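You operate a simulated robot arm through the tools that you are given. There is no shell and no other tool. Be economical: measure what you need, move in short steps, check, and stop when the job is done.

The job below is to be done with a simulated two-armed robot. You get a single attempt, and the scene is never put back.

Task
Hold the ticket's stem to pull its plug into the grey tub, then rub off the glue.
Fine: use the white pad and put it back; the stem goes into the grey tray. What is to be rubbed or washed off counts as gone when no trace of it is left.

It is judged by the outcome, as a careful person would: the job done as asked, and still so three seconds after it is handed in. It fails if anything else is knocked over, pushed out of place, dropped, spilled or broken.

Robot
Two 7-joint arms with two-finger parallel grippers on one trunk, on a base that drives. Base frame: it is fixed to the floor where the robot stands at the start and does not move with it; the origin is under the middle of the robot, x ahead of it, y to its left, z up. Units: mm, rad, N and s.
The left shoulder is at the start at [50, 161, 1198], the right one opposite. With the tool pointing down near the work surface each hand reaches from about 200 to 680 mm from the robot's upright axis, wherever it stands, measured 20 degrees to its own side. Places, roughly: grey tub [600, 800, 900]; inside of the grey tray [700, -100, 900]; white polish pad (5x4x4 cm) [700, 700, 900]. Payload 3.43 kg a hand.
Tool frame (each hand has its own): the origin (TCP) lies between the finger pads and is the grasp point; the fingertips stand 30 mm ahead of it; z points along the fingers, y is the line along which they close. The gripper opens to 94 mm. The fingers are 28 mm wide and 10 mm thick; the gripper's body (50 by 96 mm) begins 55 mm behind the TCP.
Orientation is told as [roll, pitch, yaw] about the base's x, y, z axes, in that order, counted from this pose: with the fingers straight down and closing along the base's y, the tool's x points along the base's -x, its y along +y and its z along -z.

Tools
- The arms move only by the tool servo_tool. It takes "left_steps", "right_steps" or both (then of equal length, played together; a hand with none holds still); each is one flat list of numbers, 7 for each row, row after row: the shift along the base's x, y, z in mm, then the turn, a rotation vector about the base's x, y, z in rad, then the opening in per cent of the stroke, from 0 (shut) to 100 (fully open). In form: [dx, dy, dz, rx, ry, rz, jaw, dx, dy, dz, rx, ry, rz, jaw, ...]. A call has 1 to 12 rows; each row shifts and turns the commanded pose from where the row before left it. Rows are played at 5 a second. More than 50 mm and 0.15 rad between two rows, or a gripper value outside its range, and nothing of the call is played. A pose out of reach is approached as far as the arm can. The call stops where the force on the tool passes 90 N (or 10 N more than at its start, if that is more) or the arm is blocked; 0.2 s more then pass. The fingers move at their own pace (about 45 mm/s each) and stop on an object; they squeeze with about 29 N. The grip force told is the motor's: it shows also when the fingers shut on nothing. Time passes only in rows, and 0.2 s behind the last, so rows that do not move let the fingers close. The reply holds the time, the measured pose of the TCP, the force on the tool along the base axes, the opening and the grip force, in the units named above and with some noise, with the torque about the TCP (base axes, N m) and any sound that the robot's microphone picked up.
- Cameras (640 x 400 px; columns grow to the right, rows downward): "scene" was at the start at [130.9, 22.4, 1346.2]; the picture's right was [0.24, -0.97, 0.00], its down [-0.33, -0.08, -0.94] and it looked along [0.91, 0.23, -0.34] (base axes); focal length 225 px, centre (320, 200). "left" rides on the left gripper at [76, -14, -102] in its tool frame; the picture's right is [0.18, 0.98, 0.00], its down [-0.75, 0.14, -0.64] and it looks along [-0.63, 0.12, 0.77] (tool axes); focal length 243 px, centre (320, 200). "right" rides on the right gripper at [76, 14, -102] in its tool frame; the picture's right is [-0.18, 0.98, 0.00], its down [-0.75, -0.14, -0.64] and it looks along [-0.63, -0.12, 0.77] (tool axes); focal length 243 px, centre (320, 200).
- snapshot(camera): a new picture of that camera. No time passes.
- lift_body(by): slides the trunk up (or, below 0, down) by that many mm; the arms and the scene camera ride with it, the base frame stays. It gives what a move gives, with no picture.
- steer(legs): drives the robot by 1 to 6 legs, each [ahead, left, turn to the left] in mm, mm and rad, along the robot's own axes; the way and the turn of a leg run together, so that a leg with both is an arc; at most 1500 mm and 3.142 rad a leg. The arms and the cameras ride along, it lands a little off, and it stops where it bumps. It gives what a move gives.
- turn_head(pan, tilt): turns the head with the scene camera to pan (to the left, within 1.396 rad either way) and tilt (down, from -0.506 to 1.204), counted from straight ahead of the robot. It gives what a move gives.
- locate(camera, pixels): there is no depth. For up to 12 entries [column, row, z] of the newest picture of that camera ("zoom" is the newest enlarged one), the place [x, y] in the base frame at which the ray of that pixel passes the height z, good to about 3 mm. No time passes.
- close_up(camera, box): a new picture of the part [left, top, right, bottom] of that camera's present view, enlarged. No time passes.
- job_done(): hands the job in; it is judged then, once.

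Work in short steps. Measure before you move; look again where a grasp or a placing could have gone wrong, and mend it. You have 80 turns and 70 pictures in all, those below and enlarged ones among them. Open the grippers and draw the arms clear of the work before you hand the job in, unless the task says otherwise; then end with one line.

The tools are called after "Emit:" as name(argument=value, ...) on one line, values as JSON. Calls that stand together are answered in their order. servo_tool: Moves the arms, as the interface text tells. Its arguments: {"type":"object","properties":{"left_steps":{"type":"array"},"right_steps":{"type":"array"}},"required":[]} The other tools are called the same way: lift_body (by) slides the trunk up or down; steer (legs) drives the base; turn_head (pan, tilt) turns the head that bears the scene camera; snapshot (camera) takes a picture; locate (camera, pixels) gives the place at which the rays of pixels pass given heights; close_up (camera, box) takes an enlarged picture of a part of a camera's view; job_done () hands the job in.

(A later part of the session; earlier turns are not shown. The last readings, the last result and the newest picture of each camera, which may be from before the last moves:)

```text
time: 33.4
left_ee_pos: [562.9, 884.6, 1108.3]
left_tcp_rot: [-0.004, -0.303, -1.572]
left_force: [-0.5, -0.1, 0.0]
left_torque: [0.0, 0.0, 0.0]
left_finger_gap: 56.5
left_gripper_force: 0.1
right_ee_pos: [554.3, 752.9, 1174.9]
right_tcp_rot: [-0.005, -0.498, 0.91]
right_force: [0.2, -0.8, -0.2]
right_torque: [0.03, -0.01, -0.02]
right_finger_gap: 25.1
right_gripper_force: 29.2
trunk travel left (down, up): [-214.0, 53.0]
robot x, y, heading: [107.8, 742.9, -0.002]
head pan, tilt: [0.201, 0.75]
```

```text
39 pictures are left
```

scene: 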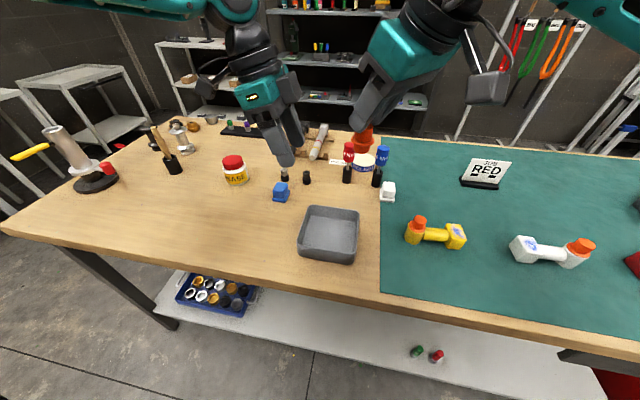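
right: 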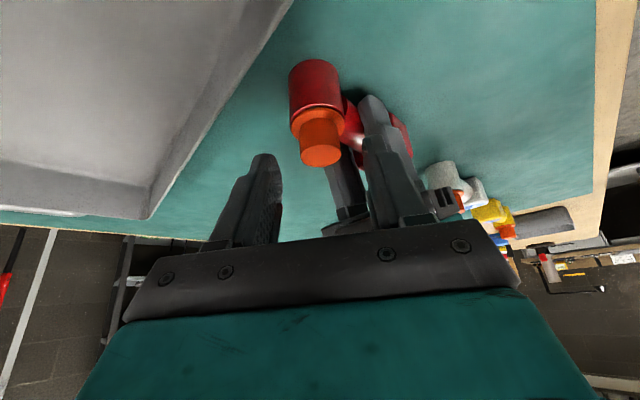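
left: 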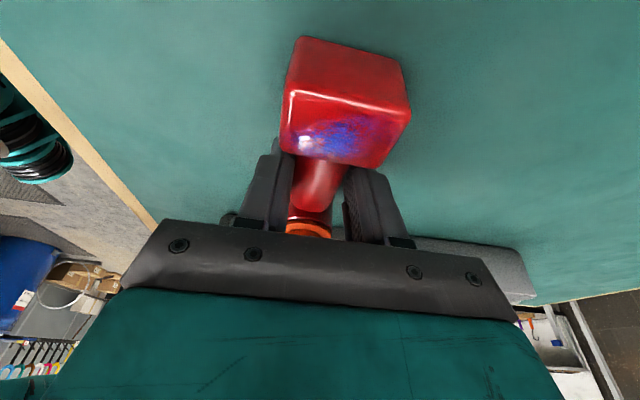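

I locate the tub rim corners and the pad from this view.

Emit:
locate(camera="scene", pixels=[[310, 207, 900], [358, 211, 900], [298, 250, 900], [355, 255, 900], [388, 201, 862], [388, 184, 895], [381, 188, 890], [395, 188, 890]])

Emit:
close_up(camera="scene", box=[290, 140, 450, 240])

```text
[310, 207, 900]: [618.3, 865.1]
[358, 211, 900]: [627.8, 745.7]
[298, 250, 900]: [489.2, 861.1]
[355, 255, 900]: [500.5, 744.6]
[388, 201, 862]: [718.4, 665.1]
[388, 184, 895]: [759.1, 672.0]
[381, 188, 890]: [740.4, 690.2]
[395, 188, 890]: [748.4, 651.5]
```

```text
4.00 times, centred on (370, 190) of scene
```

zoom: 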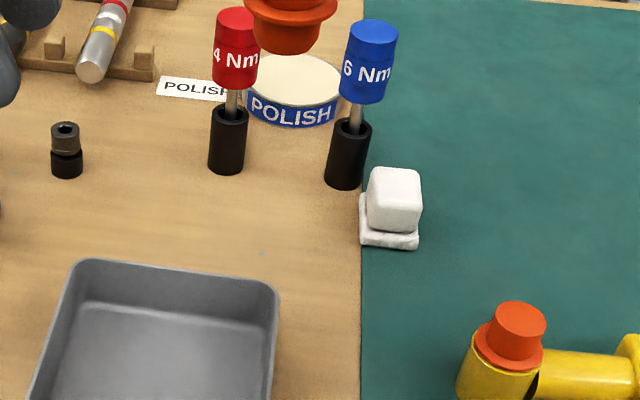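

Tub interior centre ≈ (560,805). I lower the plug over it with the right arm.

Emit:
servo_tool(right_steps=[0, 20, -30, 0, 0, 0, 0, 0, 20, -40, 0, 0, 0, 0, 0, 0, -45, 0, 0, 0, 0, 0, 0, -45, 0, 0, 0, 0, 0, 0, -40, 0, 0, 0, 0, 0, 0, -30, 0, 0, 0, 0])

Emit:
snapshot(camera="scene")

```text
time: 34.8
left_ee_pos: [563.2, 883.7, 1108.5]
left_tcp_rot: [-0.002, -0.302, -1.57]
left_force: [0.1, -0.9, 0.1]
left_torque: [-0.02, -0.04, -0.04]
left_finger_gap: 56.6
left_gripper_force: 0.1
right_ee_pos: [553.9, 790.2, 946.3]
right_tcp_rot: [-0.005, -0.496, 0.907]
right_force: [0.4, 0.3, -0.5]
right_torque: [0.0, -0.01, 0.0]
right_finger_gap: 25.0
right_gripper_force: 28.6
trunk travel left (down, up): [-214.0, 53.0]
robot x, y, heading: [110.5, 744.3, -0.003]
head pan, tilt: [0.201, 0.75]
```

```text
37 pictures are left
```

scene: 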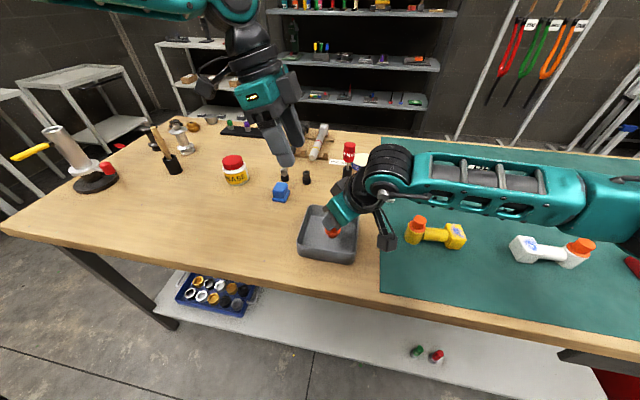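

The plug is over the tub's middle; I lower 22 mm more, open, and rise.

Emit:
servo_tool(right_steps=[0, 0, -11, 0, 0, 0, 0, 0, 0, -11, 0, 0, 0, 0, 0, 0, 0, 0, 0, 0, 20, 0, 0, 0, 0, 0, 0, 60, 0, 0, 0, 0, 0, 0, 60, -5, -6, 16, 0, 0, 0, 60, -5, -6, 20, 0, 0, 0, 60, 0, 0, 40, 0, 0, 0, 60, 0, 0, 45, 0, 0, 0, 60, 0, 0, 45, 0, 0, 0, 60, 0, -10, 45, 0, 0, 0, 60])

Emit:
close_up(camera="scene", box=[260, 160, 420, 260])

```text
time: 37.2
left_ee_pos: [563.8, 885.3, 1108.3]
left_tcp_rot: [-0.003, -0.3, -1.572]
left_force: [-0.2, 0.2, -0.2]
left_torque: [-0.01, 0.02, 0.01]
left_finger_gap: 56.6
left_gripper_force: 0.2
right_ee_pos: [543.4, 768.3, 1135.3]
right_tcp_rot: [-0.005, -0.496, 0.908]
right_force: [-0.5, -0.5, -0.1]
right_torque: [0.0, -0.03, 0.03]
right_finger_gap: 56.6
right_gripper_force: 0.0
trunk travel left (down, up): [-214.0, 53.0]
robot x, y, heading: [105.2, 750.7, -0.003]
head pan, tilt: [0.201, 0.75]
```

```text
4.00 times, centred on (340, 210) of scene
```

zoom: 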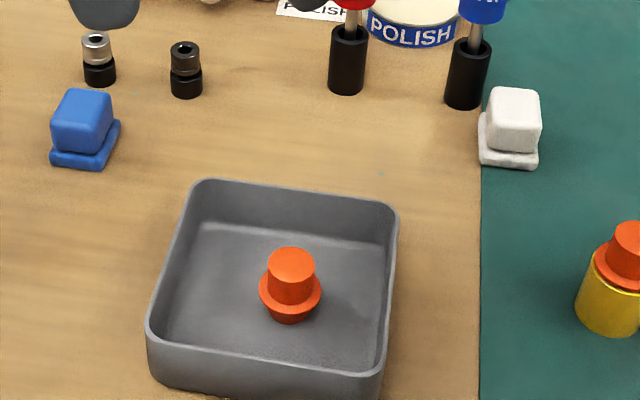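

The plug stands in the tub. I drive right so the pad lies in the left hand's comfortable zone, and straighten the left hand.

Emit:
steer(legs=[[0, -260, 0]])

Emit:
servo_tool(left_steps=[0, 0, 5, 0.15, 0, 0, 60, 0, 0, 5, 0.15, 0, 0, 60, 0, 0, 0, 0, 0, 0.1428, 60, 0, 0, 0, 0, 0, 0.1428, 60, 0, 0, 0, 0, 0, 0.1428, 60, 0, 0, 0, 0, 0, 0.1428, 60, 0, 0, 0, 0, 0, 0.1428, 60, 0, 0, 0, 0, 0, 0.1428, 60, 0, 0, 0, 0, 0, 0.1428, 60, 0, 0, 0, 0, 0, 0.1428, 60, 0, 0, 0, 0, 0, 0.1428, 60, 0, 0, 0, 0, 0, 0.1428, 60])

Emit:
snapshot(camera="left")

Emit:
snapshot(camera="scene")

```text
time: 39.1
left_ee_pos: [563.5, 628.8, 1108.6]
left_tcp_rot: [-0.001, -0.301, -1.57]
left_force: [0.1, -0.3, 0.4]
left_torque: [0.04, 0.0, 0.0]
left_finger_gap: 56.5
left_gripper_force: 0.1
right_ee_pos: [541.8, 514.1, 1135.4]
right_tcp_rot: [-0.005, -0.496, 0.912]
right_force: [-0.4, -0.2, 0.8]
right_torque: [0.03, 0.0, 0.02]
right_finger_gap: 56.4
right_gripper_force: 0.0
trunk travel left (down, up): [-214.0, 53.0]
robot x, y, heading: [109.3, 489.0, -0.004]
head pan, tilt: [0.201, 0.75]
```

```text
time: 41.7
left_ee_pos: [562.6, 628.4, 1118.2]
left_tcp_rot: [0.001, -0.005, -0.137]
left_force: [-0.2, -0.9, -0.2]
left_torque: [0.01, -0.03, 0.0]
left_finger_gap: 56.3
left_gripper_force: 0.0
right_ee_pos: [543.0, 514.5, 1135.0]
right_tcp_rot: [-0.006, -0.495, 0.912]
right_force: [0.0, -0.6, 0.1]
right_torque: [-0.01, 0.02, -0.01]
right_finger_gap: 56.5
right_gripper_force: 0.0
trunk travel left (down, up): [-214.0, 53.0]
robot x, y, heading: [107.8, 490.1, -0.0]
head pan, tilt: [0.201, 0.75]
```

```text
35 pictures are left
```

left: 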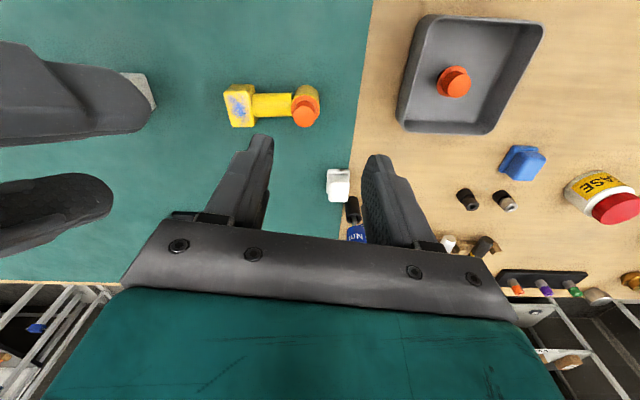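

```text
34 pictures are left
```

scene: 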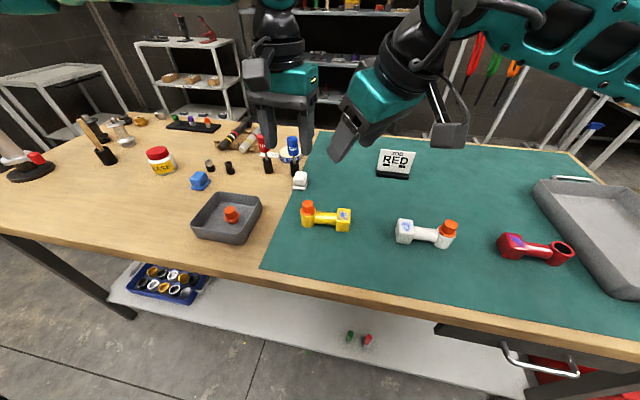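

I enlarge and locate the pad and nearby driver.

Emit:
close_up(camera="left", box=[308, 160, 372, 200])

Emit:
locate(camera="left", pixels=[[328, 172, 872], [350, 172, 872], [339, 171, 862], [328, 201, 900], [348, 202, 900], [338, 190, 900], [352, 200, 862]])

Emit:
locate(camera="scene", pixels=[[299, 190, 862], [300, 176, 900], [295, 176, 862], [295, 174, 862]])

```text
10.00 times, centred on (340, 180) of left
```

zoom: 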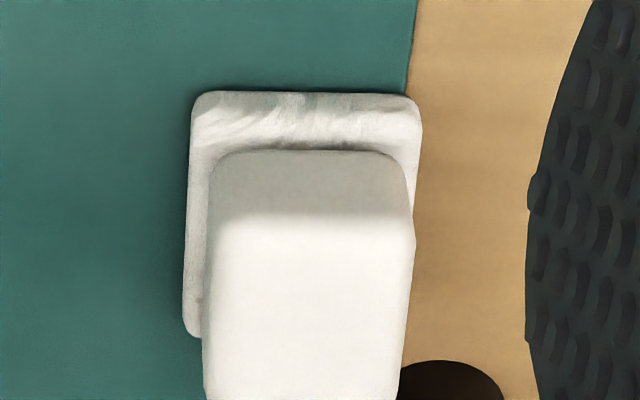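

```text
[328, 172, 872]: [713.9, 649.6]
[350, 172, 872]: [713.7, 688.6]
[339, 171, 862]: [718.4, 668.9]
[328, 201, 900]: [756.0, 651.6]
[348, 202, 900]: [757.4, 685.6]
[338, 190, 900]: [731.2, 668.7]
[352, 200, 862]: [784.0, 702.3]
```

```text
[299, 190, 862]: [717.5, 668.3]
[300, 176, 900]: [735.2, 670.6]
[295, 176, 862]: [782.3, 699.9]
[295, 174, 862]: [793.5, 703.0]
```

Pad: handle y 652–686, x ≈720–757, top ≈902; driver stands at about (788,702). I drive 30 mm ahead and bring the left hand above the pad, leaning back slightly to clear the driver.

Emit:
steer(legs=[[30, 0, 0]])

Emit:
servo_tool(left_steps=[26, 8, -24, 0, -0.04, 0.0275, 66, 28, 8, -24, 0, -0.04, 0.0275, 66, 28, 8, -24, 0, -0.04, 0.0275, 66, 28, 8, -24, 0, -0.04, 0.0275, 66, 28, 8, -24, 0, -0.04, 0.0275, 66, 0, 0, 0, 0, 0, 0, 66])

Emit:
snapshot(camera="left")

Emit:
close_up(camera="scene", box=[230, 110, 374, 200])

```text
time: 42.5
left_ee_pos: [593.4, 628.7, 1119.7]
left_tcp_rot: [0.001, -0.002, -0.141]
left_force: [0.2, 0.2, -0.5]
left_torque: [-0.02, 0.04, 0.0]
left_finger_gap: 56.5
left_gripper_force: 0.0
right_ee_pos: [574.1, 514.5, 1134.4]
right_tcp_rot: [-0.003, -0.495, 0.911]
right_force: [-0.4, 0.0, 0.7]
right_torque: [0.0, 0.01, 0.02]
right_finger_gap: 56.6
right_gripper_force: 0.0
trunk travel left (down, up): [-214.0, 53.0]
robot x, y, heading: [137.6, 490.6, 0.002]
head pan, tilt: [0.201, 0.75]
```

```text
time: 43.9
left_ee_pos: [694.5, 700.4, 1009.8]
left_tcp_rot: [0.014, -0.204, -0.004]
left_force: [-0.7, -0.5, -0.4]
left_torque: [0.01, -0.04, 0.01]
left_finger_gap: 62.0
left_gripper_force: 0.0
left hand out of reach, approached as far as the arm can: row 2, 3, 4, 5
right_ee_pos: [572.8, 513.9, 1134.5]
right_tcp_rot: [-0.005, -0.497, 0.91]
right_force: [0.1, 0.0, 0.1]
right_torque: [-0.01, -0.02, -0.01]
right_finger_gap: 56.2
right_gripper_force: 0.0
trunk travel left (down, up): [-214.0, 53.0]
robot x, y, heading: [135.6, 486.7, 0.003]
head pan, tilt: [0.201, 0.75]
```

```text
32 pictures are left
```

left: 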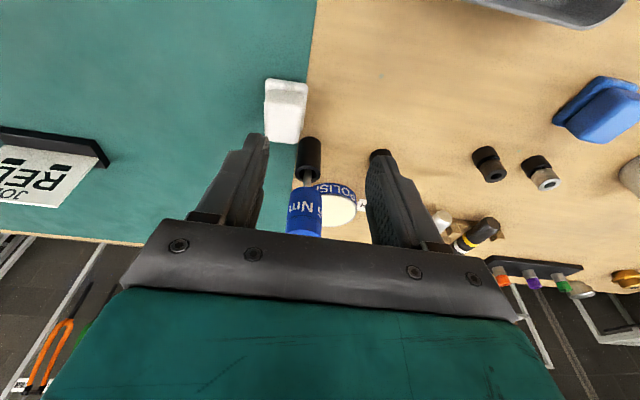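

```text
4.44 times, centred on (302, 155) of scene
```

zoom: 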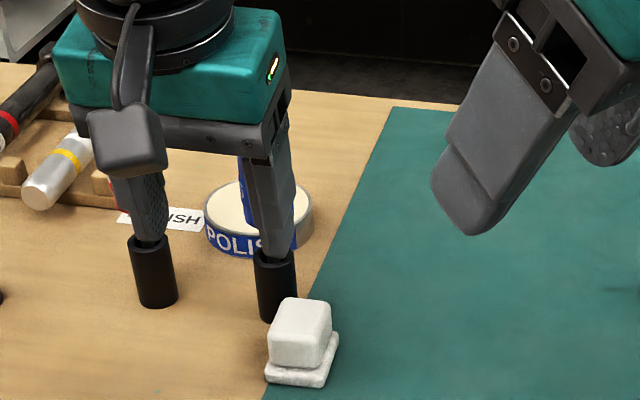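

The left hand could not reach that far to its right; I back it off and drive the robot 90 mm right.

Emit:
servo_tool(left_steps=[-20, 0, 15, 0, 0, 0, 66, -20, 0, 15, 0, 0, 0, 66, -20, 0, 10, 0, 0, 0, 66])

Emit:
steer(legs=[[5, -90, 0]])

```text
time: 44.7
left_ee_pos: [634.9, 699.7, 1049.8]
left_tcp_rot: [0.014, -0.202, -0.004]
left_force: [0.4, 0.4, -0.3]
left_torque: [0.0, -0.02, 0.03]
left_finger_gap: 62.1
left_gripper_force: 0.1
right_ee_pos: [573.1, 514.6, 1134.8]
right_tcp_rot: [-0.006, -0.496, 0.91]
right_force: [0.1, -0.4, -0.2]
right_torque: [0.01, 0.0, 0.01]
right_finger_gap: 56.0
right_gripper_force: 0.1
trunk travel left (down, up): [-214.0, 53.0]
robot x, y, heading: [138.3, 488.5, -0.006]
head pan, tilt: [0.201, 0.75]
```

```text
time: 45.8
left_ee_pos: [639.8, 609.1, 1051.0]
left_tcp_rot: [0.017, -0.202, -0.004]
left_force: [0.5, 0.0, 0.3]
left_torque: [-0.01, -0.01, 0.01]
left_finger_gap: 61.9
left_gripper_force: 0.0
right_ee_pos: [577.9, 423.5, 1135.5]
right_tcp_rot: [-0.005, -0.495, 0.91]
right_force: [-0.4, -1.4, 0.5]
right_torque: [0.04, -0.01, 0.0]
right_finger_gap: 56.3
right_gripper_force: 0.0
trunk travel left (down, up): [-214.0, 53.0]
robot x, y, heading: [144.4, 401.3, 0.003]
head pan, tilt: [0.201, 0.75]
```

Now I try the pad standoff at (731,669,1000).

Emit:
servo_tool(left_steps=[0, 30, 0, 0, 0, 0, 66, 0, 30, 0, 0, 0, 0, 66, 30, 0, -17, 0, 0, 0, 66, 30, 0, -17, 0, 0, 0, 66, 31, 0, -17, 0, 0, 0, 66, 0, 0, 0, 0, 0, 0, 66])

Emit:
snapshot(camera="left")

```text
time: 47.2
left_ee_pos: [730.9, 671.4, 999.3]
left_tcp_rot: [0.014, -0.202, -0.006]
left_force: [-0.9, -0.1, -0.2]
left_torque: [0.01, -0.01, 0.0]
left_finger_gap: 62.1
left_gripper_force: 0.1
right_ee_pos: [576.5, 422.9, 1136.0]
right_tcp_rot: [-0.005, -0.496, 0.912]
right_force: [0.2, -0.1, 0.8]
right_torque: [0.01, -0.03, 0.03]
right_finger_gap: 56.5
right_gripper_force: 0.1
trunk travel left (down, up): [-214.0, 53.0]
robot x, y, heading: [140.6, 399.2, 0.004]
head pan, tilt: [0.201, 0.75]
```

```text
30 pictures are left
```

left: 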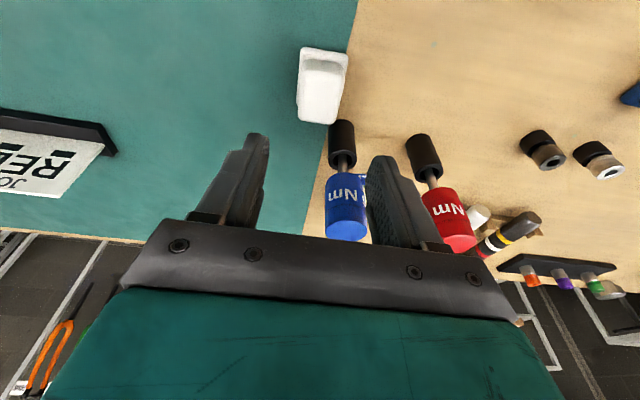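

I check the pad's and blue driver's places from here.

Emit:
locate(camera="left", pixels=[[302, 62, 900], [346, 62, 900], [301, 120, 900], [337, 122, 900], [300, 50, 872], [342, 130, 880], [346, 185, 960], [346, 235, 980], [340, 170, 890]])

Emit:
close_up(camera="scene", box=[230, 90, 390, 190])

```text
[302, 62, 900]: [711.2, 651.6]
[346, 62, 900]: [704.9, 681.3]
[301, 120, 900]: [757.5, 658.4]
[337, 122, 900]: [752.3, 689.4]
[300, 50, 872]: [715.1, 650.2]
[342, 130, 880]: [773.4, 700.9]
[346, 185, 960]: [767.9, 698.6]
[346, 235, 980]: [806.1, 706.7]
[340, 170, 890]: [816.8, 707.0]
```

```text
4.00 times, centred on (310, 140) of scene
```

zoom: 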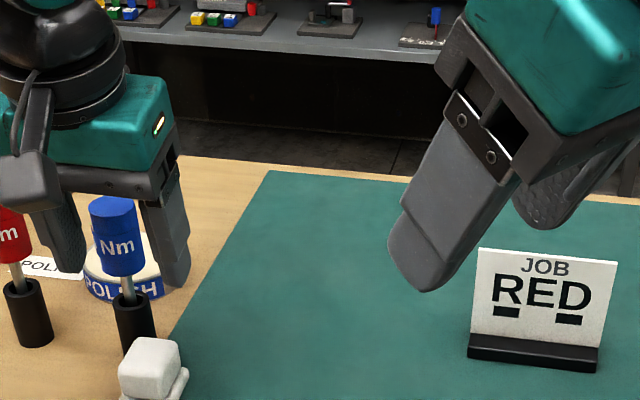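

Clearance to the driver is about 19 mm in x; I descend to just above the slab, check force, then close.

Emit:
servo_tool(left_steps=[0, -1, -30, 0, 0, 0, 66, 0, -1, -30, 0, 0, 0, 66, 0, 0, -26, 0, 0, 0, 66, 0, 0, 0, 0, 0, 0, 66])

Emit:
snapshot(camera="left")

Emit:
close_up(camera="scene", box=[210, 110, 338, 190])

```text
time: 48.2
left_ee_pos: [700.7, 681.7, 929.8]
left_tcp_rot: [0.013, -0.203, -0.002]
left_force: [0.2, 0.2, 0.4]
left_torque: [0.01, 0.02, 0.02]
left_finger_gap: 61.9
left_gripper_force: 0.0
left hand out of reach, approached as far as the arm can: row 1, 2, 3
right_ee_pos: [578.8, 425.0, 1136.6]
right_tcp_rot: [-0.004, -0.496, 0.911]
right_force: [-0.1, 0.0, -1.1]
right_torque: [-0.02, 0.04, -0.04]
right_finger_gap: 56.5
right_gripper_force: 0.1
trunk travel left (down, up): [-214.0, 53.0]
robot x, y, heading: [143.3, 399.9, -0.0]
head pan, tilt: [0.201, 0.75]
```

```text
28 pictures are left
```

left: 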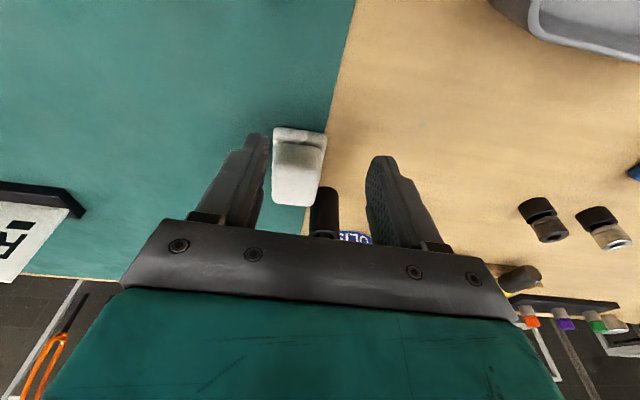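

```text
5.00 times, centred on (274, 150) of scene
```

zoom: 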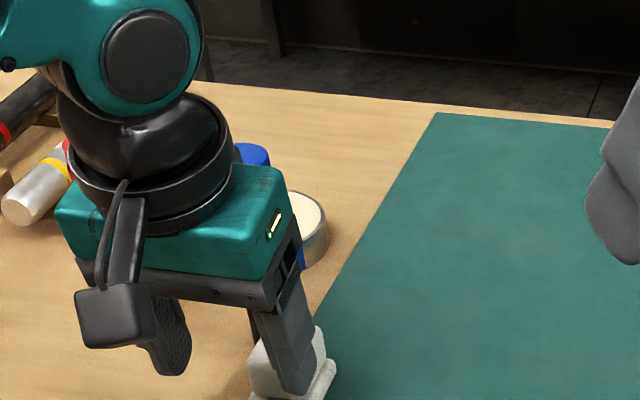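

The arm's limit pulled the hand back; I'll raise it, return to (731,670,1000), and use the trunk for the descent.

Emit:
servo_tool(left_steps=[0, 0, 35, 0, 0, 0, 66, 0, 0, 35, 0, 0, 0, 66, 15, -6, 0, 0, 0, 0, 66, 15, -6, 0, 0, 0, 0, 66, 0, 0, 0, 0, 0, 0, 66])

Emit:
lift_body(by=-70)

Emit:
snapshot(camera="left")

```text
time: 49.4
left_ee_pos: [732.4, 670.4, 1002.5]
left_tcp_rot: [0.014, -0.205, -0.004]
left_force: [0.6, -0.1, 0.2]
left_torque: [0.02, -0.02, -0.02]
left_finger_gap: 62.0
left_gripper_force: 0.0
right_ee_pos: [577.1, 424.8, 1136.2]
right_tcp_rot: [-0.004, -0.494, 0.912]
right_force: [-0.8, 0.1, 0.6]
right_torque: [-0.01, 0.0, -0.02]
right_finger_gap: 56.5
right_gripper_force: 0.1
trunk travel left (down, up): [-214.0, 53.0]
robot x, y, heading: [140.5, 401.2, 0.0]
head pan, tilt: [0.201, 0.75]
```

```text
time: 50.5
left_ee_pos: [732.5, 669.4, 931.5]
left_tcp_rot: [0.012, -0.205, -0.004]
left_force: [-0.5, -0.7, 0.3]
left_torque: [0.02, 0.0, 0.01]
left_finger_gap: 62.0
left_gripper_force: 0.0
right_ee_pos: [576.9, 422.7, 1065.6]
right_tcp_rot: [-0.004, -0.495, 0.912]
right_force: [0.7, 0.2, 0.7]
right_torque: [0.03, 0.01, 0.0]
right_finger_gap: 56.4
right_gripper_force: 0.0
trunk travel left (down, up): [-144.0, 123.0]
robot x, y, heading: [138.8, 399.0, -0.002]
head pan, tilt: [0.201, 0.75]
```

```text
26 pictures are left
```

left: 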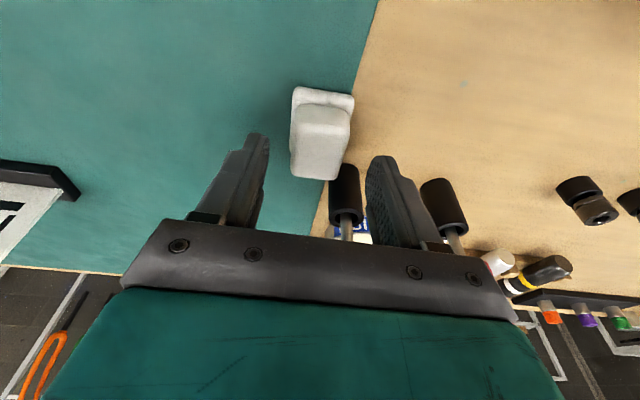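

The pad handle sits centred between the fingers; I lower 21 mm more and close.

Emit:
lift_body(by=-21)

Emit:
servo_tool(left_steps=[0, 0, 0, 0, 0, 0, 45, 0, 0, 0, 0, 0, 0, 30, 0, 0, 0, 0, 0, 0, 10, 0, 0, 0, 0, 0, 0, 0])

Emit:
snapshot(camera="left")

```text
time: 51.2
left_ee_pos: [731.5, 670.8, 909.6]
left_tcp_rot: [0.013, -0.203, -0.003]
left_force: [0.2, -1.0, -0.1]
left_torque: [-0.05, -0.02, -0.01]
left_finger_gap: 62.0
left_gripper_force: 0.0
right_ee_pos: [578.2, 423.7, 1044.1]
right_tcp_rot: [-0.005, -0.496, 0.91]
right_force: [-0.2, -0.2, 0.8]
right_torque: [0.01, -0.05, 0.0]
right_finger_gap: 56.3
right_gripper_force: 0.1
trunk travel left (down, up): [-123.0, 144.0]
robot x, y, heading: [143.6, 398.1, 0.001]
head pan, tilt: [0.201, 0.75]
```

```text
time: 52.2
left_ee_pos: [732.7, 670.4, 910.4]
left_tcp_rot: [0.011, -0.205, -0.003]
left_force: [-1.1, -0.4, 0.8]
left_torque: [-0.03, -0.05, 0.02]
left_finger_gap: 32.9
left_gripper_force: 29.0
right_ee_pos: [578.1, 424.1, 1043.1]
right_tcp_rot: [-0.006, -0.496, 0.912]
right_force: [-0.3, 1.0, 0.2]
right_torque: [0.04, 0.01, -0.01]
right_finger_gap: 56.5
right_gripper_force: 0.1
trunk travel left (down, up): [-123.0, 144.0]
robot x, y, heading: [139.0, 400.0, 0.003]
head pan, tilt: [0.201, 0.75]
```

```text
25 pictures are left
```

left: 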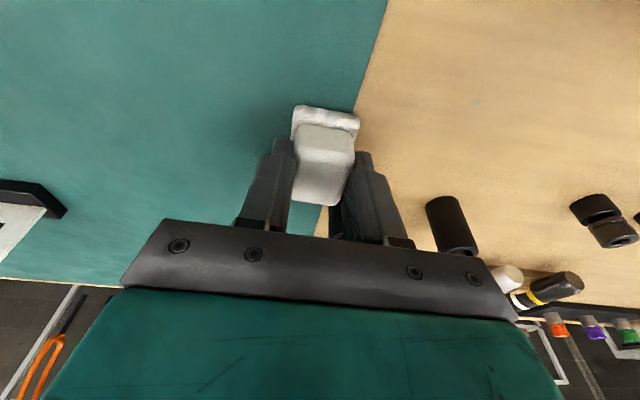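

Pad gripped (bottom 48 mm below TCP). I lift by the trunk, pull back, and drive right to about y = -20.

Emit:
lift_body(by=100)

Emit:
servo_tool(left_steps=[-30, 5, 10, 0, 0, 0, 0, -30, 5, 10, 0, 0, 0, 0, -30, 0, 10, 0, 0, 0, 0])

Emit:
steer(legs=[[0, -425, 0]])

Emit:
snapshot(camera="scene")

```text
time: 53.5
left_ee_pos: [732.4, 671.0, 1010.1]
left_tcp_rot: [0.013, -0.204, -0.003]
left_force: [0.0, -0.4, 0.4]
left_torque: [0.0, 0.03, 0.01]
left_finger_gap: 33.3
left_gripper_force: 28.8
right_ee_pos: [577.8, 423.8, 1143.8]
right_tcp_rot: [-0.006, -0.495, 0.912]
right_force: [0.1, 0.9, -0.3]
right_torque: [0.0, 0.01, -0.03]
right_finger_gap: 56.6
right_gripper_force: 0.0
trunk travel left (down, up): [-223.0, 44.0]
robot x, y, heading: [139.4, 399.3, -0.0]
head pan, tilt: [0.201, 0.75]
```

```text
time: 54.3
left_ee_pos: [639.9, 678.3, 1040.1]
left_tcp_rot: [0.012, -0.206, -0.003]
left_force: [0.0, -0.1, -0.6]
left_torque: [0.0, 0.0, 0.0]
left_finger_gap: 33.2
left_gripper_force: 29.4
right_ee_pos: [578.4, 424.8, 1144.6]
right_tcp_rot: [-0.005, -0.495, 0.911]
right_force: [-1.2, -0.3, 0.2]
right_torque: [0.0, -0.03, -0.02]
right_finger_gap: 56.4
right_gripper_force: 0.1
trunk travel left (down, up): [-223.0, 44.0]
robot x, y, heading: [142.7, 400.4, 0.004]
head pan, tilt: [0.201, 0.75]
```

```text
time: 56.9
left_ee_pos: [642.7, 258.9, 1039.1]
left_tcp_rot: [0.014, -0.202, 0.001]
left_force: [0.0, -0.7, -0.5]
left_torque: [0.02, 0.03, 0.03]
left_finger_gap: 33.0
left_gripper_force: 29.1
right_ee_pos: [578.4, 3.3, 1145.0]
right_tcp_rot: [-0.005, -0.495, 0.914]
right_force: [0.6, -1.0, 1.1]
right_torque: [0.03, 0.01, -0.02]
right_finger_gap: 56.2
right_gripper_force: 0.0
trunk travel left (down, up): [-223.0, 44.0]
robot x, y, heading: [142.1, -20.8, 0.001]
head pan, tilt: [0.201, 0.75]
```

```text
24 pictures are left
```

scene: 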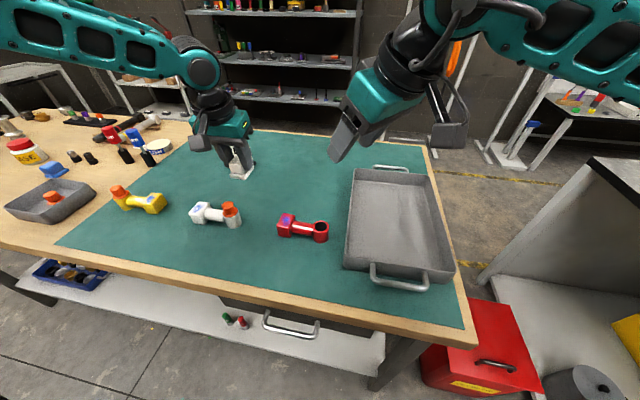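

Right hand must hold the bar from the cylinder side. I raise the left 100, lower the trunk 120, and send the right to a standoff, opening fully with yaw 1.0.

Emit:
servo_tool(left_steps=[0, 0, 34, 0, 0, 0, 0, 0, 0, 34, 0, 0, 0, 0, 0, 0, 34, 0, 0, 0, 0], right_steps=[-3, 15, 0, 0, 0, 0.04, 100, -3, 15, 0, 0, 0, 0.04, 100, -2, 15, 0, 0, 0, 0.01, 100])

Emit:
lift_body(by=-120)

Emit:
servo_tool(right_steps=[0, 0, -18, 0, 0, 0, 100, 0, 0, -18, 0, 0, 0, 100, 0, 0, 0, 0, 0, 0, 100])

Emit:
snapshot(camera="right")

Emit:
close_up(camera="scene", box=[220, 110, 412, 230])

```text
time: 57.7
left_ee_pos: [640.1, 259.6, 1141.0]
left_tcp_rot: [0.013, -0.203, 0.0]
left_force: [-0.3, 0.3, -0.1]
left_torque: [0.0, 0.01, 0.0]
left_finger_gap: 33.0
left_gripper_force: 29.2
right_ee_pos: [570.0, 49.7, 1144.0]
right_tcp_rot: [-0.005, -0.495, 1.006]
right_force: [0.3, 0.8, 0.5]
right_torque: [0.0, -0.02, 0.04]
right_finger_gap: 93.7
right_gripper_force: 0.0
trunk travel left (down, up): [-223.0, 44.0]
robot x, y, heading: [143.4, -20.8, 0.006]
head pan, tilt: [0.201, 0.75]
```

```text
time: 59.2
left_ee_pos: [640.6, 259.4, 1023.4]
left_tcp_rot: [0.012, -0.205, 0.001]
left_force: [0.1, 0.7, 0.6]
left_torque: [-0.01, 0.02, 0.01]
left_finger_gap: 33.1
left_gripper_force: 29.4
right_ee_pos: [570.1, 48.6, 1023.9]
right_tcp_rot: [-0.005, -0.495, 1.005]
right_force: [-0.8, -0.4, 0.0]
right_torque: [-0.01, -0.02, -0.03]
right_finger_gap: 94.0
right_gripper_force: 0.1
trunk travel left (down, up): [-103.0, 164.0]
robot x, y, heading: [145.2, -24.9, 0.003]
head pan, tilt: [0.201, 0.75]
```

```text
time: 60.0
left_ee_pos: [639.5, 258.3, 1021.1]
left_tcp_rot: [0.013, -0.204, 0.001]
left_force: [-0.8, -0.2, 0.5]
left_torque: [0.03, 0.05, 0.02]
left_finger_gap: 33.0
left_gripper_force: 29.1
right_ee_pos: [569.9, 47.7, 988.2]
right_tcp_rot: [-0.007, -0.497, 1.004]
right_force: [-0.4, -0.3, -0.4]
right_torque: [-0.01, 0.02, 0.03]
right_finger_gap: 93.8
right_gripper_force: 0.0
trunk travel left (down, up): [-103.0, 164.0]
robot x, y, heading: [145.2, -22.4, 0.003]
head pan, tilt: [0.201, 0.75]
```

```text
23 pictures are left
```

right: 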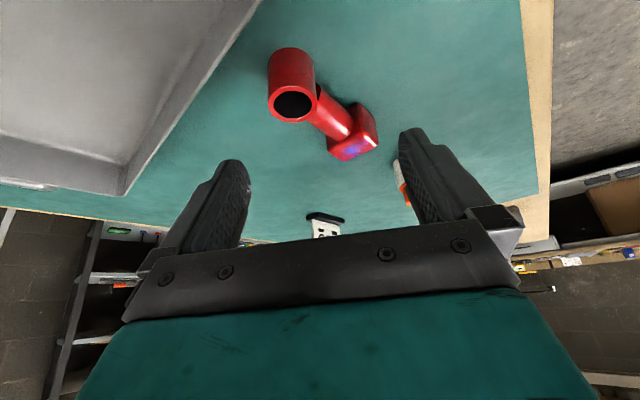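

```text
3.33 times, centred on (316, 170) of scene
```

zoom: 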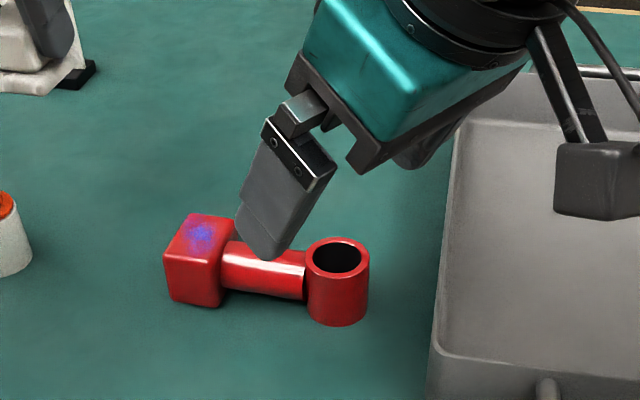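

I verify the stem's place: hole (337,257), glue (203,233) in the enlarged view.

Emit:
locate(camera="zoom", pixels=[[337, 257, 908], [203, 235, 902], [262, 272, 882], [235, 245, 902], [193, 257, 902]])

Emit:
locate(camera="right", pixels=[[293, 105, 908], [356, 148, 902], [331, 118, 890]])

```text
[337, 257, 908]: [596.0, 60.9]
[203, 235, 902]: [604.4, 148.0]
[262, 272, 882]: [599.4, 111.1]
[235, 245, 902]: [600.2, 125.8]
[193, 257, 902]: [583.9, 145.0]
```

```text
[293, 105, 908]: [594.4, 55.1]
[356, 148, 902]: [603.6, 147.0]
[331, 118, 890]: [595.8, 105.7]
```

Stem axis passes near (600,97). I advance along the slant and close.

Emit:
servo_tool(right_steps=[8, 13, -29, 0, 0, 0, 100, 8, 14, -29, 0, 0, 0, 100, 8, 14, -29, 0, 0, 0, 100, 0, 0, 0, 0, 0, 0, 100])

Emit:
close_up(camera="scene", box=[220, 130, 380, 230])

```text
time: 61.0
left_ee_pos: [641.3, 258.2, 1021.3]
left_tcp_rot: [0.014, -0.203, -0.001]
left_force: [1.0, -0.6, -0.4]
left_torque: [0.04, -0.01, -0.01]
left_finger_gap: 33.1
left_gripper_force: 29.4
right_ee_pos: [593.9, 90.1, 901.6]
right_tcp_rot: [-0.005, -0.496, 1.002]
right_force: [0.3, 0.1, -1.0]
right_torque: [0.01, -0.03, -0.01]
right_finger_gap: 94.1
right_gripper_force: 0.0
trunk travel left (down, up): [-103.0, 164.0]
robot x, y, heading: [143.5, -21.0, 0.0]
head pan, tilt: [0.201, 0.75]
```

```text
4.00 times, centred on (300, 180) of scene
```

zoom: 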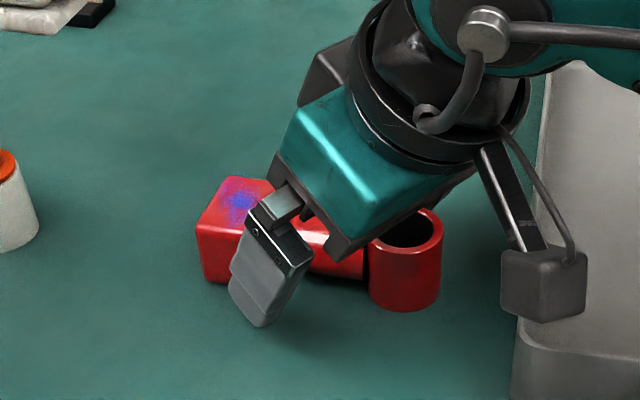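

The fingers straddle the bar; I close gently.

Emit:
servo_tool(right_steps=[0, 0, 0, 0, 0, 0, 80, 0, 0, 0, 0, 0, 0, 65, 0, 0, 0, 0, 0, 0, 55, 0, 0, 0, 0, 0, 0, 45, 0, 0, 0, 0, 0, 0, 38, 0, 0, 0, 0, 0, 0, 30, 0, 0, 0, 0, 0, 0, 20, 0, 0, 0, 0, 0, 0, 0, 0, 0, 0, 0, 0, 0, 0])

Emit:
close_up(camera="scene", box=[220, 130, 380, 230])

Emit:
snapshot(camera="right")

```text
time: 63.0
left_ee_pos: [639.7, 258.6, 1021.1]
left_tcp_rot: [0.012, -0.203, -0.001]
left_force: [0.3, -0.4, -0.7]
left_torque: [-0.02, 0.0, -0.01]
left_finger_gap: 33.1
left_gripper_force: 28.5
right_ee_pos: [594.3, 89.7, 902.1]
right_tcp_rot: [-0.005, -0.494, 1.003]
right_force: [-0.3, -0.1, 1.4]
right_torque: [-0.05, -0.05, 0.0]
right_finger_gap: 33.0
right_gripper_force: 29.0
trunk travel left (down, up): [-103.0, 164.0]
robot x, y, heading: [141.6, -22.9, 0.004]
head pan, tilt: [0.201, 0.75]
```

```text
4.00 times, centred on (300, 180) of scene
```

zoom: 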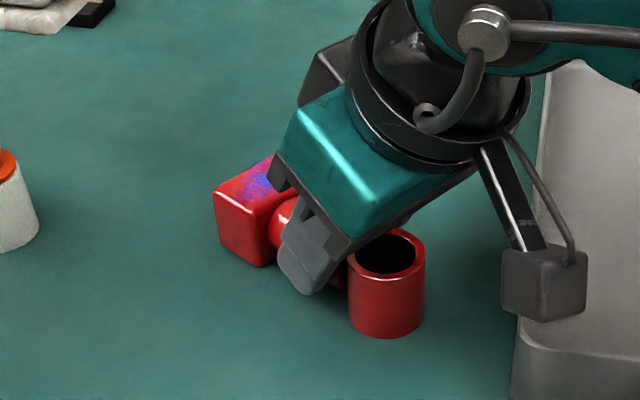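

```text
19 pictures are left
```

right: 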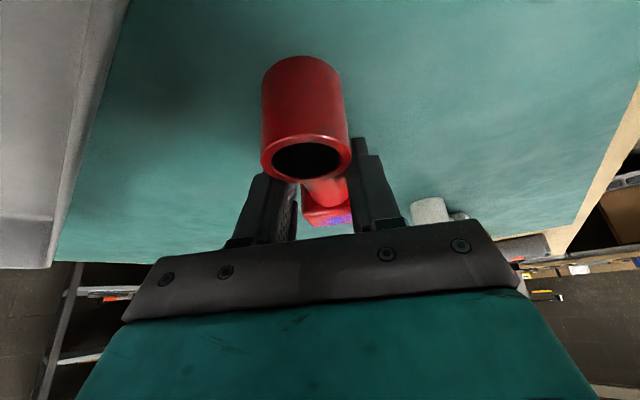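

The stem swung into line and is held (33.0 mm). I locate the glue patch now at (262,178) and block corners.

Emit:
locate(camera="zoom", pixels=[[262, 180, 902], [215, 193, 902], [254, 212, 902], [266, 157, 902], [385, 252, 908]])

```text
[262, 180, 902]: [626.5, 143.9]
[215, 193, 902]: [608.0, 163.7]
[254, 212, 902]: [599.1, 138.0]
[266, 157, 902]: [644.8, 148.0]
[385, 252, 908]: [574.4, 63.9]
```

Glue centre ≈ (622,141), top z≈902, so the pad contact needs left TCP about (617,141,950). I bring the left above it at z 970.

Emit:
servo_tool(left_steps=[-6, -29, -8, 0, 0, 0, 0, -6, -29, -12, 0, 0, 0, 0, -6, -29, -15, 0, 0, 0, 0, -5, -30, -16, 0, 0, 0, 0, 0, 0, 0, 0, 0, 0, 0])

Emit:
close_up(camera="scene", box=[220, 110, 380, 210])

```text
time: 64.2
left_ee_pos: [615.2, 141.0, 969.5]
left_tcp_rot: [0.012, -0.205, 0.001]
left_force: [0.6, -0.1, -1.2]
left_torque: [-0.02, -0.03, 0.03]
left_finger_gap: 32.9
left_gripper_force: 29.3
right_ee_pos: [595.4, 89.7, 901.5]
right_tcp_rot: [-0.004, -0.497, 1.004]
right_force: [-1.4, -0.6, 2.3]
right_torque: [-0.14, -0.02, -0.03]
right_finger_gap: 32.9
right_gripper_force: 28.9
trunk travel left (down, up): [-103.0, 164.0]
robot x, y, heading: [143.1, -22.2, 0.002]
head pan, tilt: [0.201, 0.75]
```

```text
4.00 times, centred on (300, 160) of scene
```

zoom: 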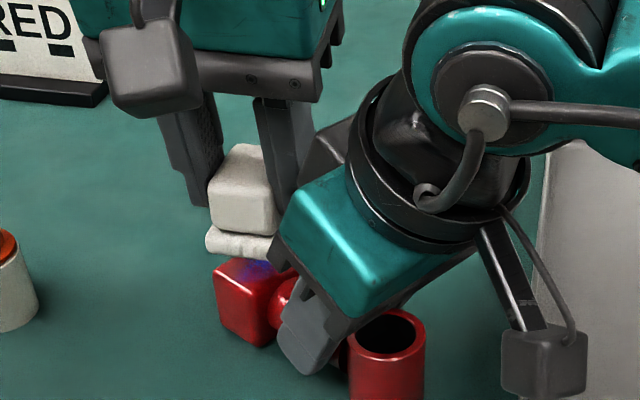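

The pad hangs right above the block. I come down 16 mm, then feel for contact.

Emit:
servo_tool(left_steps=[1, 0, -6, 0, 0, 0, 0, 0, 0, -6, 0, 0, 0, 0, 0, 0, -4, 0, 0, 0, 0, 0, 0, -2, 0, 0, 0, 0])

Emit:
servo_tool(left_steps=[0, 0, -2, 0, 0, 0, 0, 0, 0, -1, 0, 0, 0, 0])

```text
time: 65.2
left_ee_pos: [618.3, 142.2, 955.5]
left_tcp_rot: [0.008, -0.209, 0.004]
left_force: [6.2, 9.6, 17.3]
left_torque: [-1.33, 0.93, -0.03]
left_finger_gap: 33.1
left_gripper_force: 29.1
right_ee_pos: [594.9, 90.6, 902.4]
right_tcp_rot: [-0.006, -0.496, 1.005]
right_force: [-1.8, -5.2, -1.3]
right_torque: [0.64, -1.02, 0.17]
right_finger_gap: 33.0
right_gripper_force: 29.1
trunk travel left (down, up): [-103.0, 164.0]
robot x, y, heading: [140.0, -21.4, 0.008]
head pan, tilt: [0.201, 0.75]
```

```text
time: 65.8
left_ee_pos: [619.1, 141.7, 952.3]
left_tcp_rot: [0.011, -0.212, 0.004]
left_force: [7.8, 19.7, 32.1]
left_torque: [-2.51, 1.48, -0.32]
left_finger_gap: 33.2
left_gripper_force: 28.7
right_ee_pos: [593.2, 89.6, 902.1]
right_tcp_rot: [-0.007, -0.493, 1.004]
right_force: [-2.4, -11.7, -6.3]
right_torque: [1.55, -1.2, 0.4]
right_finger_gap: 32.5
right_gripper_force: 29.4
trunk travel left (down, up): [-103.0, 164.0]
robot x, y, heading: [145.7, -24.9, 0.005]
head pan, tilt: [0.201, 0.75]
```

Contact came at about z 956, with a sideways force of ~20 N suggesting the pad also touches the right hand. I ease up and shift away in +y, +x, then press lightly.

Emit:
servo_tool(left_steps=[0, 0, 5, 0, 0, 0, 0, 3, 6, 3, 0, 0, 0, 0, 0, 0, -3, 0, 0, 0, 0, 0, 0, -2, 0, 0, 0, 0])

Emit:
close_up(camera="scene", box=[244, 130, 340, 190])

Emit:
snapshot(camera="left")

```text
time: 66.8
left_ee_pos: [621.7, 148.9, 951.5]
left_tcp_rot: [0.013, -0.201, -0.003]
left_force: [-0.1, 0.5, -0.6]
left_torque: [0.04, 0.01, 0.03]
left_finger_gap: 33.0
left_gripper_force: 28.9
right_ee_pos: [595.9, 90.4, 902.0]
right_tcp_rot: [-0.005, -0.497, 1.004]
right_force: [0.9, 0.9, 0.3]
right_torque: [-0.06, 0.04, 0.03]
right_finger_gap: 32.4
right_gripper_force: 29.2
trunk travel left (down, up): [-103.0, 164.0]
robot x, y, heading: [142.3, -23.7, 0.001]
head pan, tilt: [0.201, 0.75]
```

```text
6.67 times, centred on (292, 160) of scene
```

zoom: 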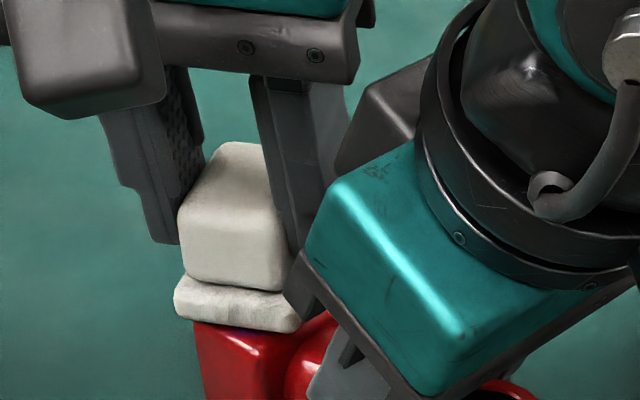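

```text
16 pictures are left
```

left: 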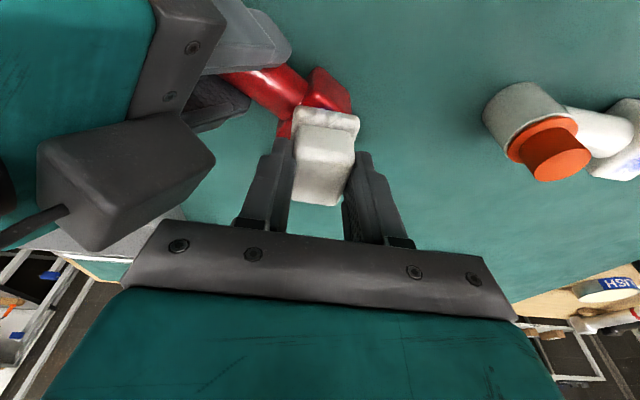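

Forces are zero now, so the earlier contact was with the right hand. I check how the pad sits over the block from the left view.

Emit:
locate(camera="left", pixels=[[297, 108, 905], [358, 116, 905], [312, 70, 902], [348, 88, 902], [353, 110, 902], [285, 125, 902]])

Emit:
close_up(camera="left", box=[260, 50, 388, 130])

```text
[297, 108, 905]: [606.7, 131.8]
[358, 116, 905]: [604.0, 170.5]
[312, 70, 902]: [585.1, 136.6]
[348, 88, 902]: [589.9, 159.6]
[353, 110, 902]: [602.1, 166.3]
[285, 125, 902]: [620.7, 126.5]
```

```text
5.00 times, centred on (324, 90) of left
```

zoom: 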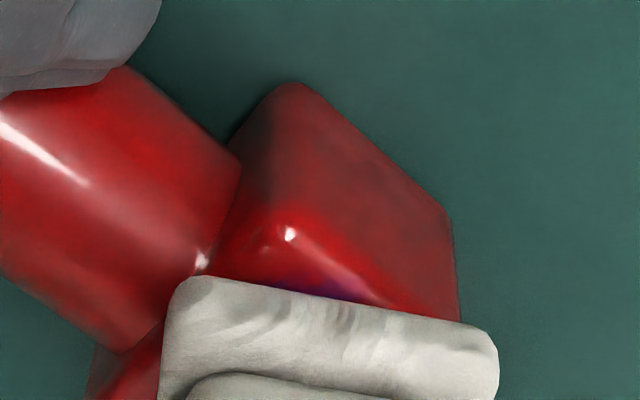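

The pad covers most of the block but glue peeks out at its near edge; I come down gently here first to feel true contact.

Emit:
servo_tool(left_steps=[-8, -1, 0, 0, 0, 0, 0, 0, 0, -1, 0, 0, 0, 0, 0, 0, -1, 0, 0, 0, 0])

Emit:
servo_tool(left_steps=[0, 0, -1, 0, 0, 0, 0, 0, 0, -1, 0, 0, 0, 0])

```text
time: 67.6
left_ee_pos: [611.8, 146.1, 951.3]
left_tcp_rot: [0.013, -0.205, 0.001]
left_force: [-0.9, 2.0, 1.9]
left_torque: [-0.18, 0.03, -0.08]
left_finger_gap: 32.9
left_gripper_force: 28.6
right_ee_pos: [594.6, 88.9, 902.3]
right_tcp_rot: [-0.005, -0.494, 1.002]
right_force: [-1.1, -1.5, 0.5]
right_torque: [-0.05, 0.05, -0.01]
right_finger_gap: 32.6
right_gripper_force: 29.0
trunk travel left (down, up): [-103.0, 164.0]
robot x, y, heading: [146.3, -22.2, 0.002]
head pan, tilt: [0.201, 0.75]
```

```text
time: 68.2
left_ee_pos: [614.4, 146.9, 950.2]
left_tcp_rot: [0.011, -0.207, 0.0]
left_force: [-1.8, 5.0, 10.9]
left_torque: [-0.56, 0.25, -0.21]
left_finger_gap: 33.2
left_gripper_force: 29.1
right_ee_pos: [594.2, 89.4, 901.1]
right_tcp_rot: [-0.007, -0.493, 1.004]
right_force: [3.8, -1.3, -0.1]
right_torque: [-0.19, 0.17, -0.01]
right_finger_gap: 33.0
right_gripper_force: 28.9
trunk travel left (down, up): [-103.0, 164.0]
robot x, y, heading: [142.7, -28.2, -0.003]
head pan, tilt: [0.201, 0.75]
```

Real contact now at about 11 N. I rub with strokes in x and small shifts in y.

Emit:
servo_tool(left_steps=[-10, 0, 0, 0, 0, 0, 0, -8, 0, 0, 0, 0, 0, 0, 10, 2, 0, 0, 0, 0, 0, 12, 0, 0, 0, 0, 0, 0, 10, 0, 0, 0, 0, 0, 0, -12, 2, 0, 0, 0, 0, 0, -12, 0, 0, 0, 0, 0, 0, -8, 0, 0, 0, 0, 0, 0, 10, -3, 0, 0, 0, 0, 0, 12, 0, 0, 0, 0, 0, 0, 6, 0, 0, 0, 0, 0, 0, -10, -2, 0, 0, 0, 0, 0])

Emit:
servo_tool(left_steps=[-6, -2, 0, 0, 0, 0, 0, -10, 0, 0, 0, 0, 0, 0, -6, 0, 0, 0, 0, 0, 0, 12, 0, 0, 0, 0, 0, 0, 12, 0, 0, 0, 0, 0, 0, 4, 0, 0, 0, 0, 0, 0, -12, 0, 0, 0, 0, 0, 0, -12, 0, 0, 0, 0, 0, 0, -4, 0, 0, 0, 0, 0, 0, 14, 2, 0, 0, 0, 0, 0, 0, 0, 0, 0, 0, 0, 0])

```text
time: 70.8
left_ee_pos: [613.6, 147.9, 950.3]
left_tcp_rot: [0.012, -0.209, 0.003]
left_force: [14.8, 6.0, 12.1]
left_torque: [-0.62, 0.67, 0.38]
left_finger_gap: 33.1
left_gripper_force: 29.7
right_ee_pos: [593.3, 90.5, 902.6]
right_tcp_rot: [-0.006, -0.494, 1.011]
right_force: [-13.4, -8.2, -3.3]
right_torque: [0.46, -1.52, 0.14]
right_finger_gap: 33.0
right_gripper_force: 29.4
trunk travel left (down, up): [-103.0, 164.0]
robot x, y, heading: [143.1, -19.5, 0.008]
head pan, tilt: [0.201, 0.75]
```

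```text
time: 73.2
left_ee_pos: [604.0, 144.2, 948.8]
left_tcp_rot: [0.012, -0.204, -0.004]
left_force: [-17.7, 15.0, 22.5]
left_torque: [-1.41, -0.44, -1.01]
left_finger_gap: 33.2
left_gripper_force: 28.8
right_ee_pos: [597.3, 88.8, 902.1]
right_tcp_rot: [-0.01, -0.496, 0.997]
right_force: [20.4, -15.2, -8.0]
right_torque: [0.81, 1.08, -0.23]
right_finger_gap: 31.7
right_gripper_force: 29.2
trunk travel left (down, up): [-103.0, 164.0]
robot x, y, heading: [144.9, -22.9, 0.001]
head pan, tilt: [0.201, 0.75]
```

I lift the pad clear to inspect the block.

Emit:
servo_tool(left_steps=[0, 5, 20, 0, 0, 0, 0, 0, 30, 20, 0, 0, 0, 0, 10, 40, 5, 0, 0, 0, 0, 10, 30, 0, 0, 0, 0, 0])

Emit:
close_up(camera="scene", box=[244, 140, 340, 200])

```text
time: 74.2
left_ee_pos: [624.9, 252.5, 994.0]
left_tcp_rot: [0.013, -0.204, 0.0]
left_force: [-0.3, 0.1, -0.5]
left_torque: [0.03, 0.0, -0.01]
left_finger_gap: 32.9
left_gripper_force: 29.5
right_ee_pos: [594.2, 89.3, 902.5]
right_tcp_rot: [-0.005, -0.497, 1.006]
right_force: [-0.6, 0.5, 0.3]
right_torque: [-0.08, 0.02, -0.01]
right_finger_gap: 31.5
right_gripper_force: 29.0
trunk travel left (down, up): [-103.0, 164.0]
robot x, y, heading: [143.8, -21.8, 0.002]
head pan, tilt: [0.201, 0.75]
```

```text
6.67 times, centred on (292, 170) of scene
```

zoom: 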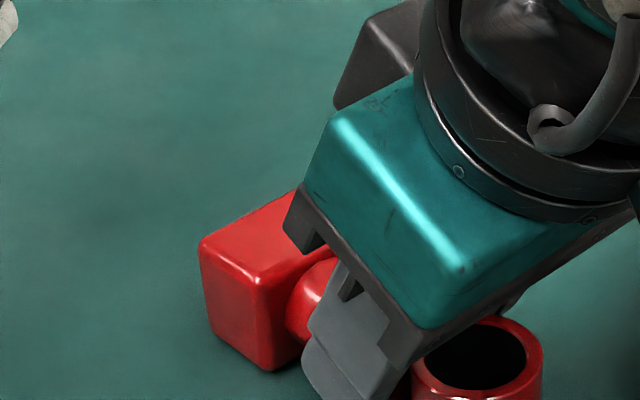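

The visible top is clean; I check the hidden rest with the left camera.

Emit:
close_up(camera="left", box=[80, 40, 272, 160])

```text
3.33 times, centred on (176, 100) of left
```

zoom: 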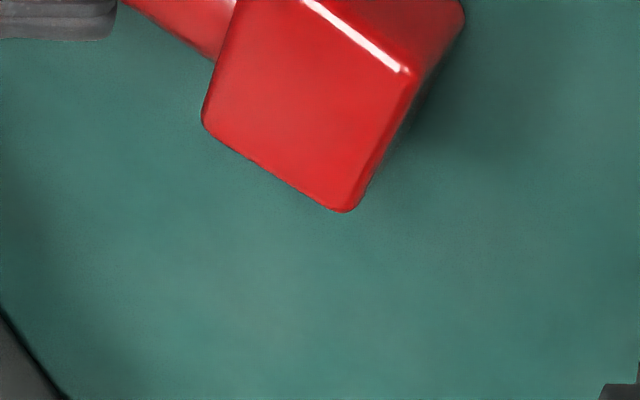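

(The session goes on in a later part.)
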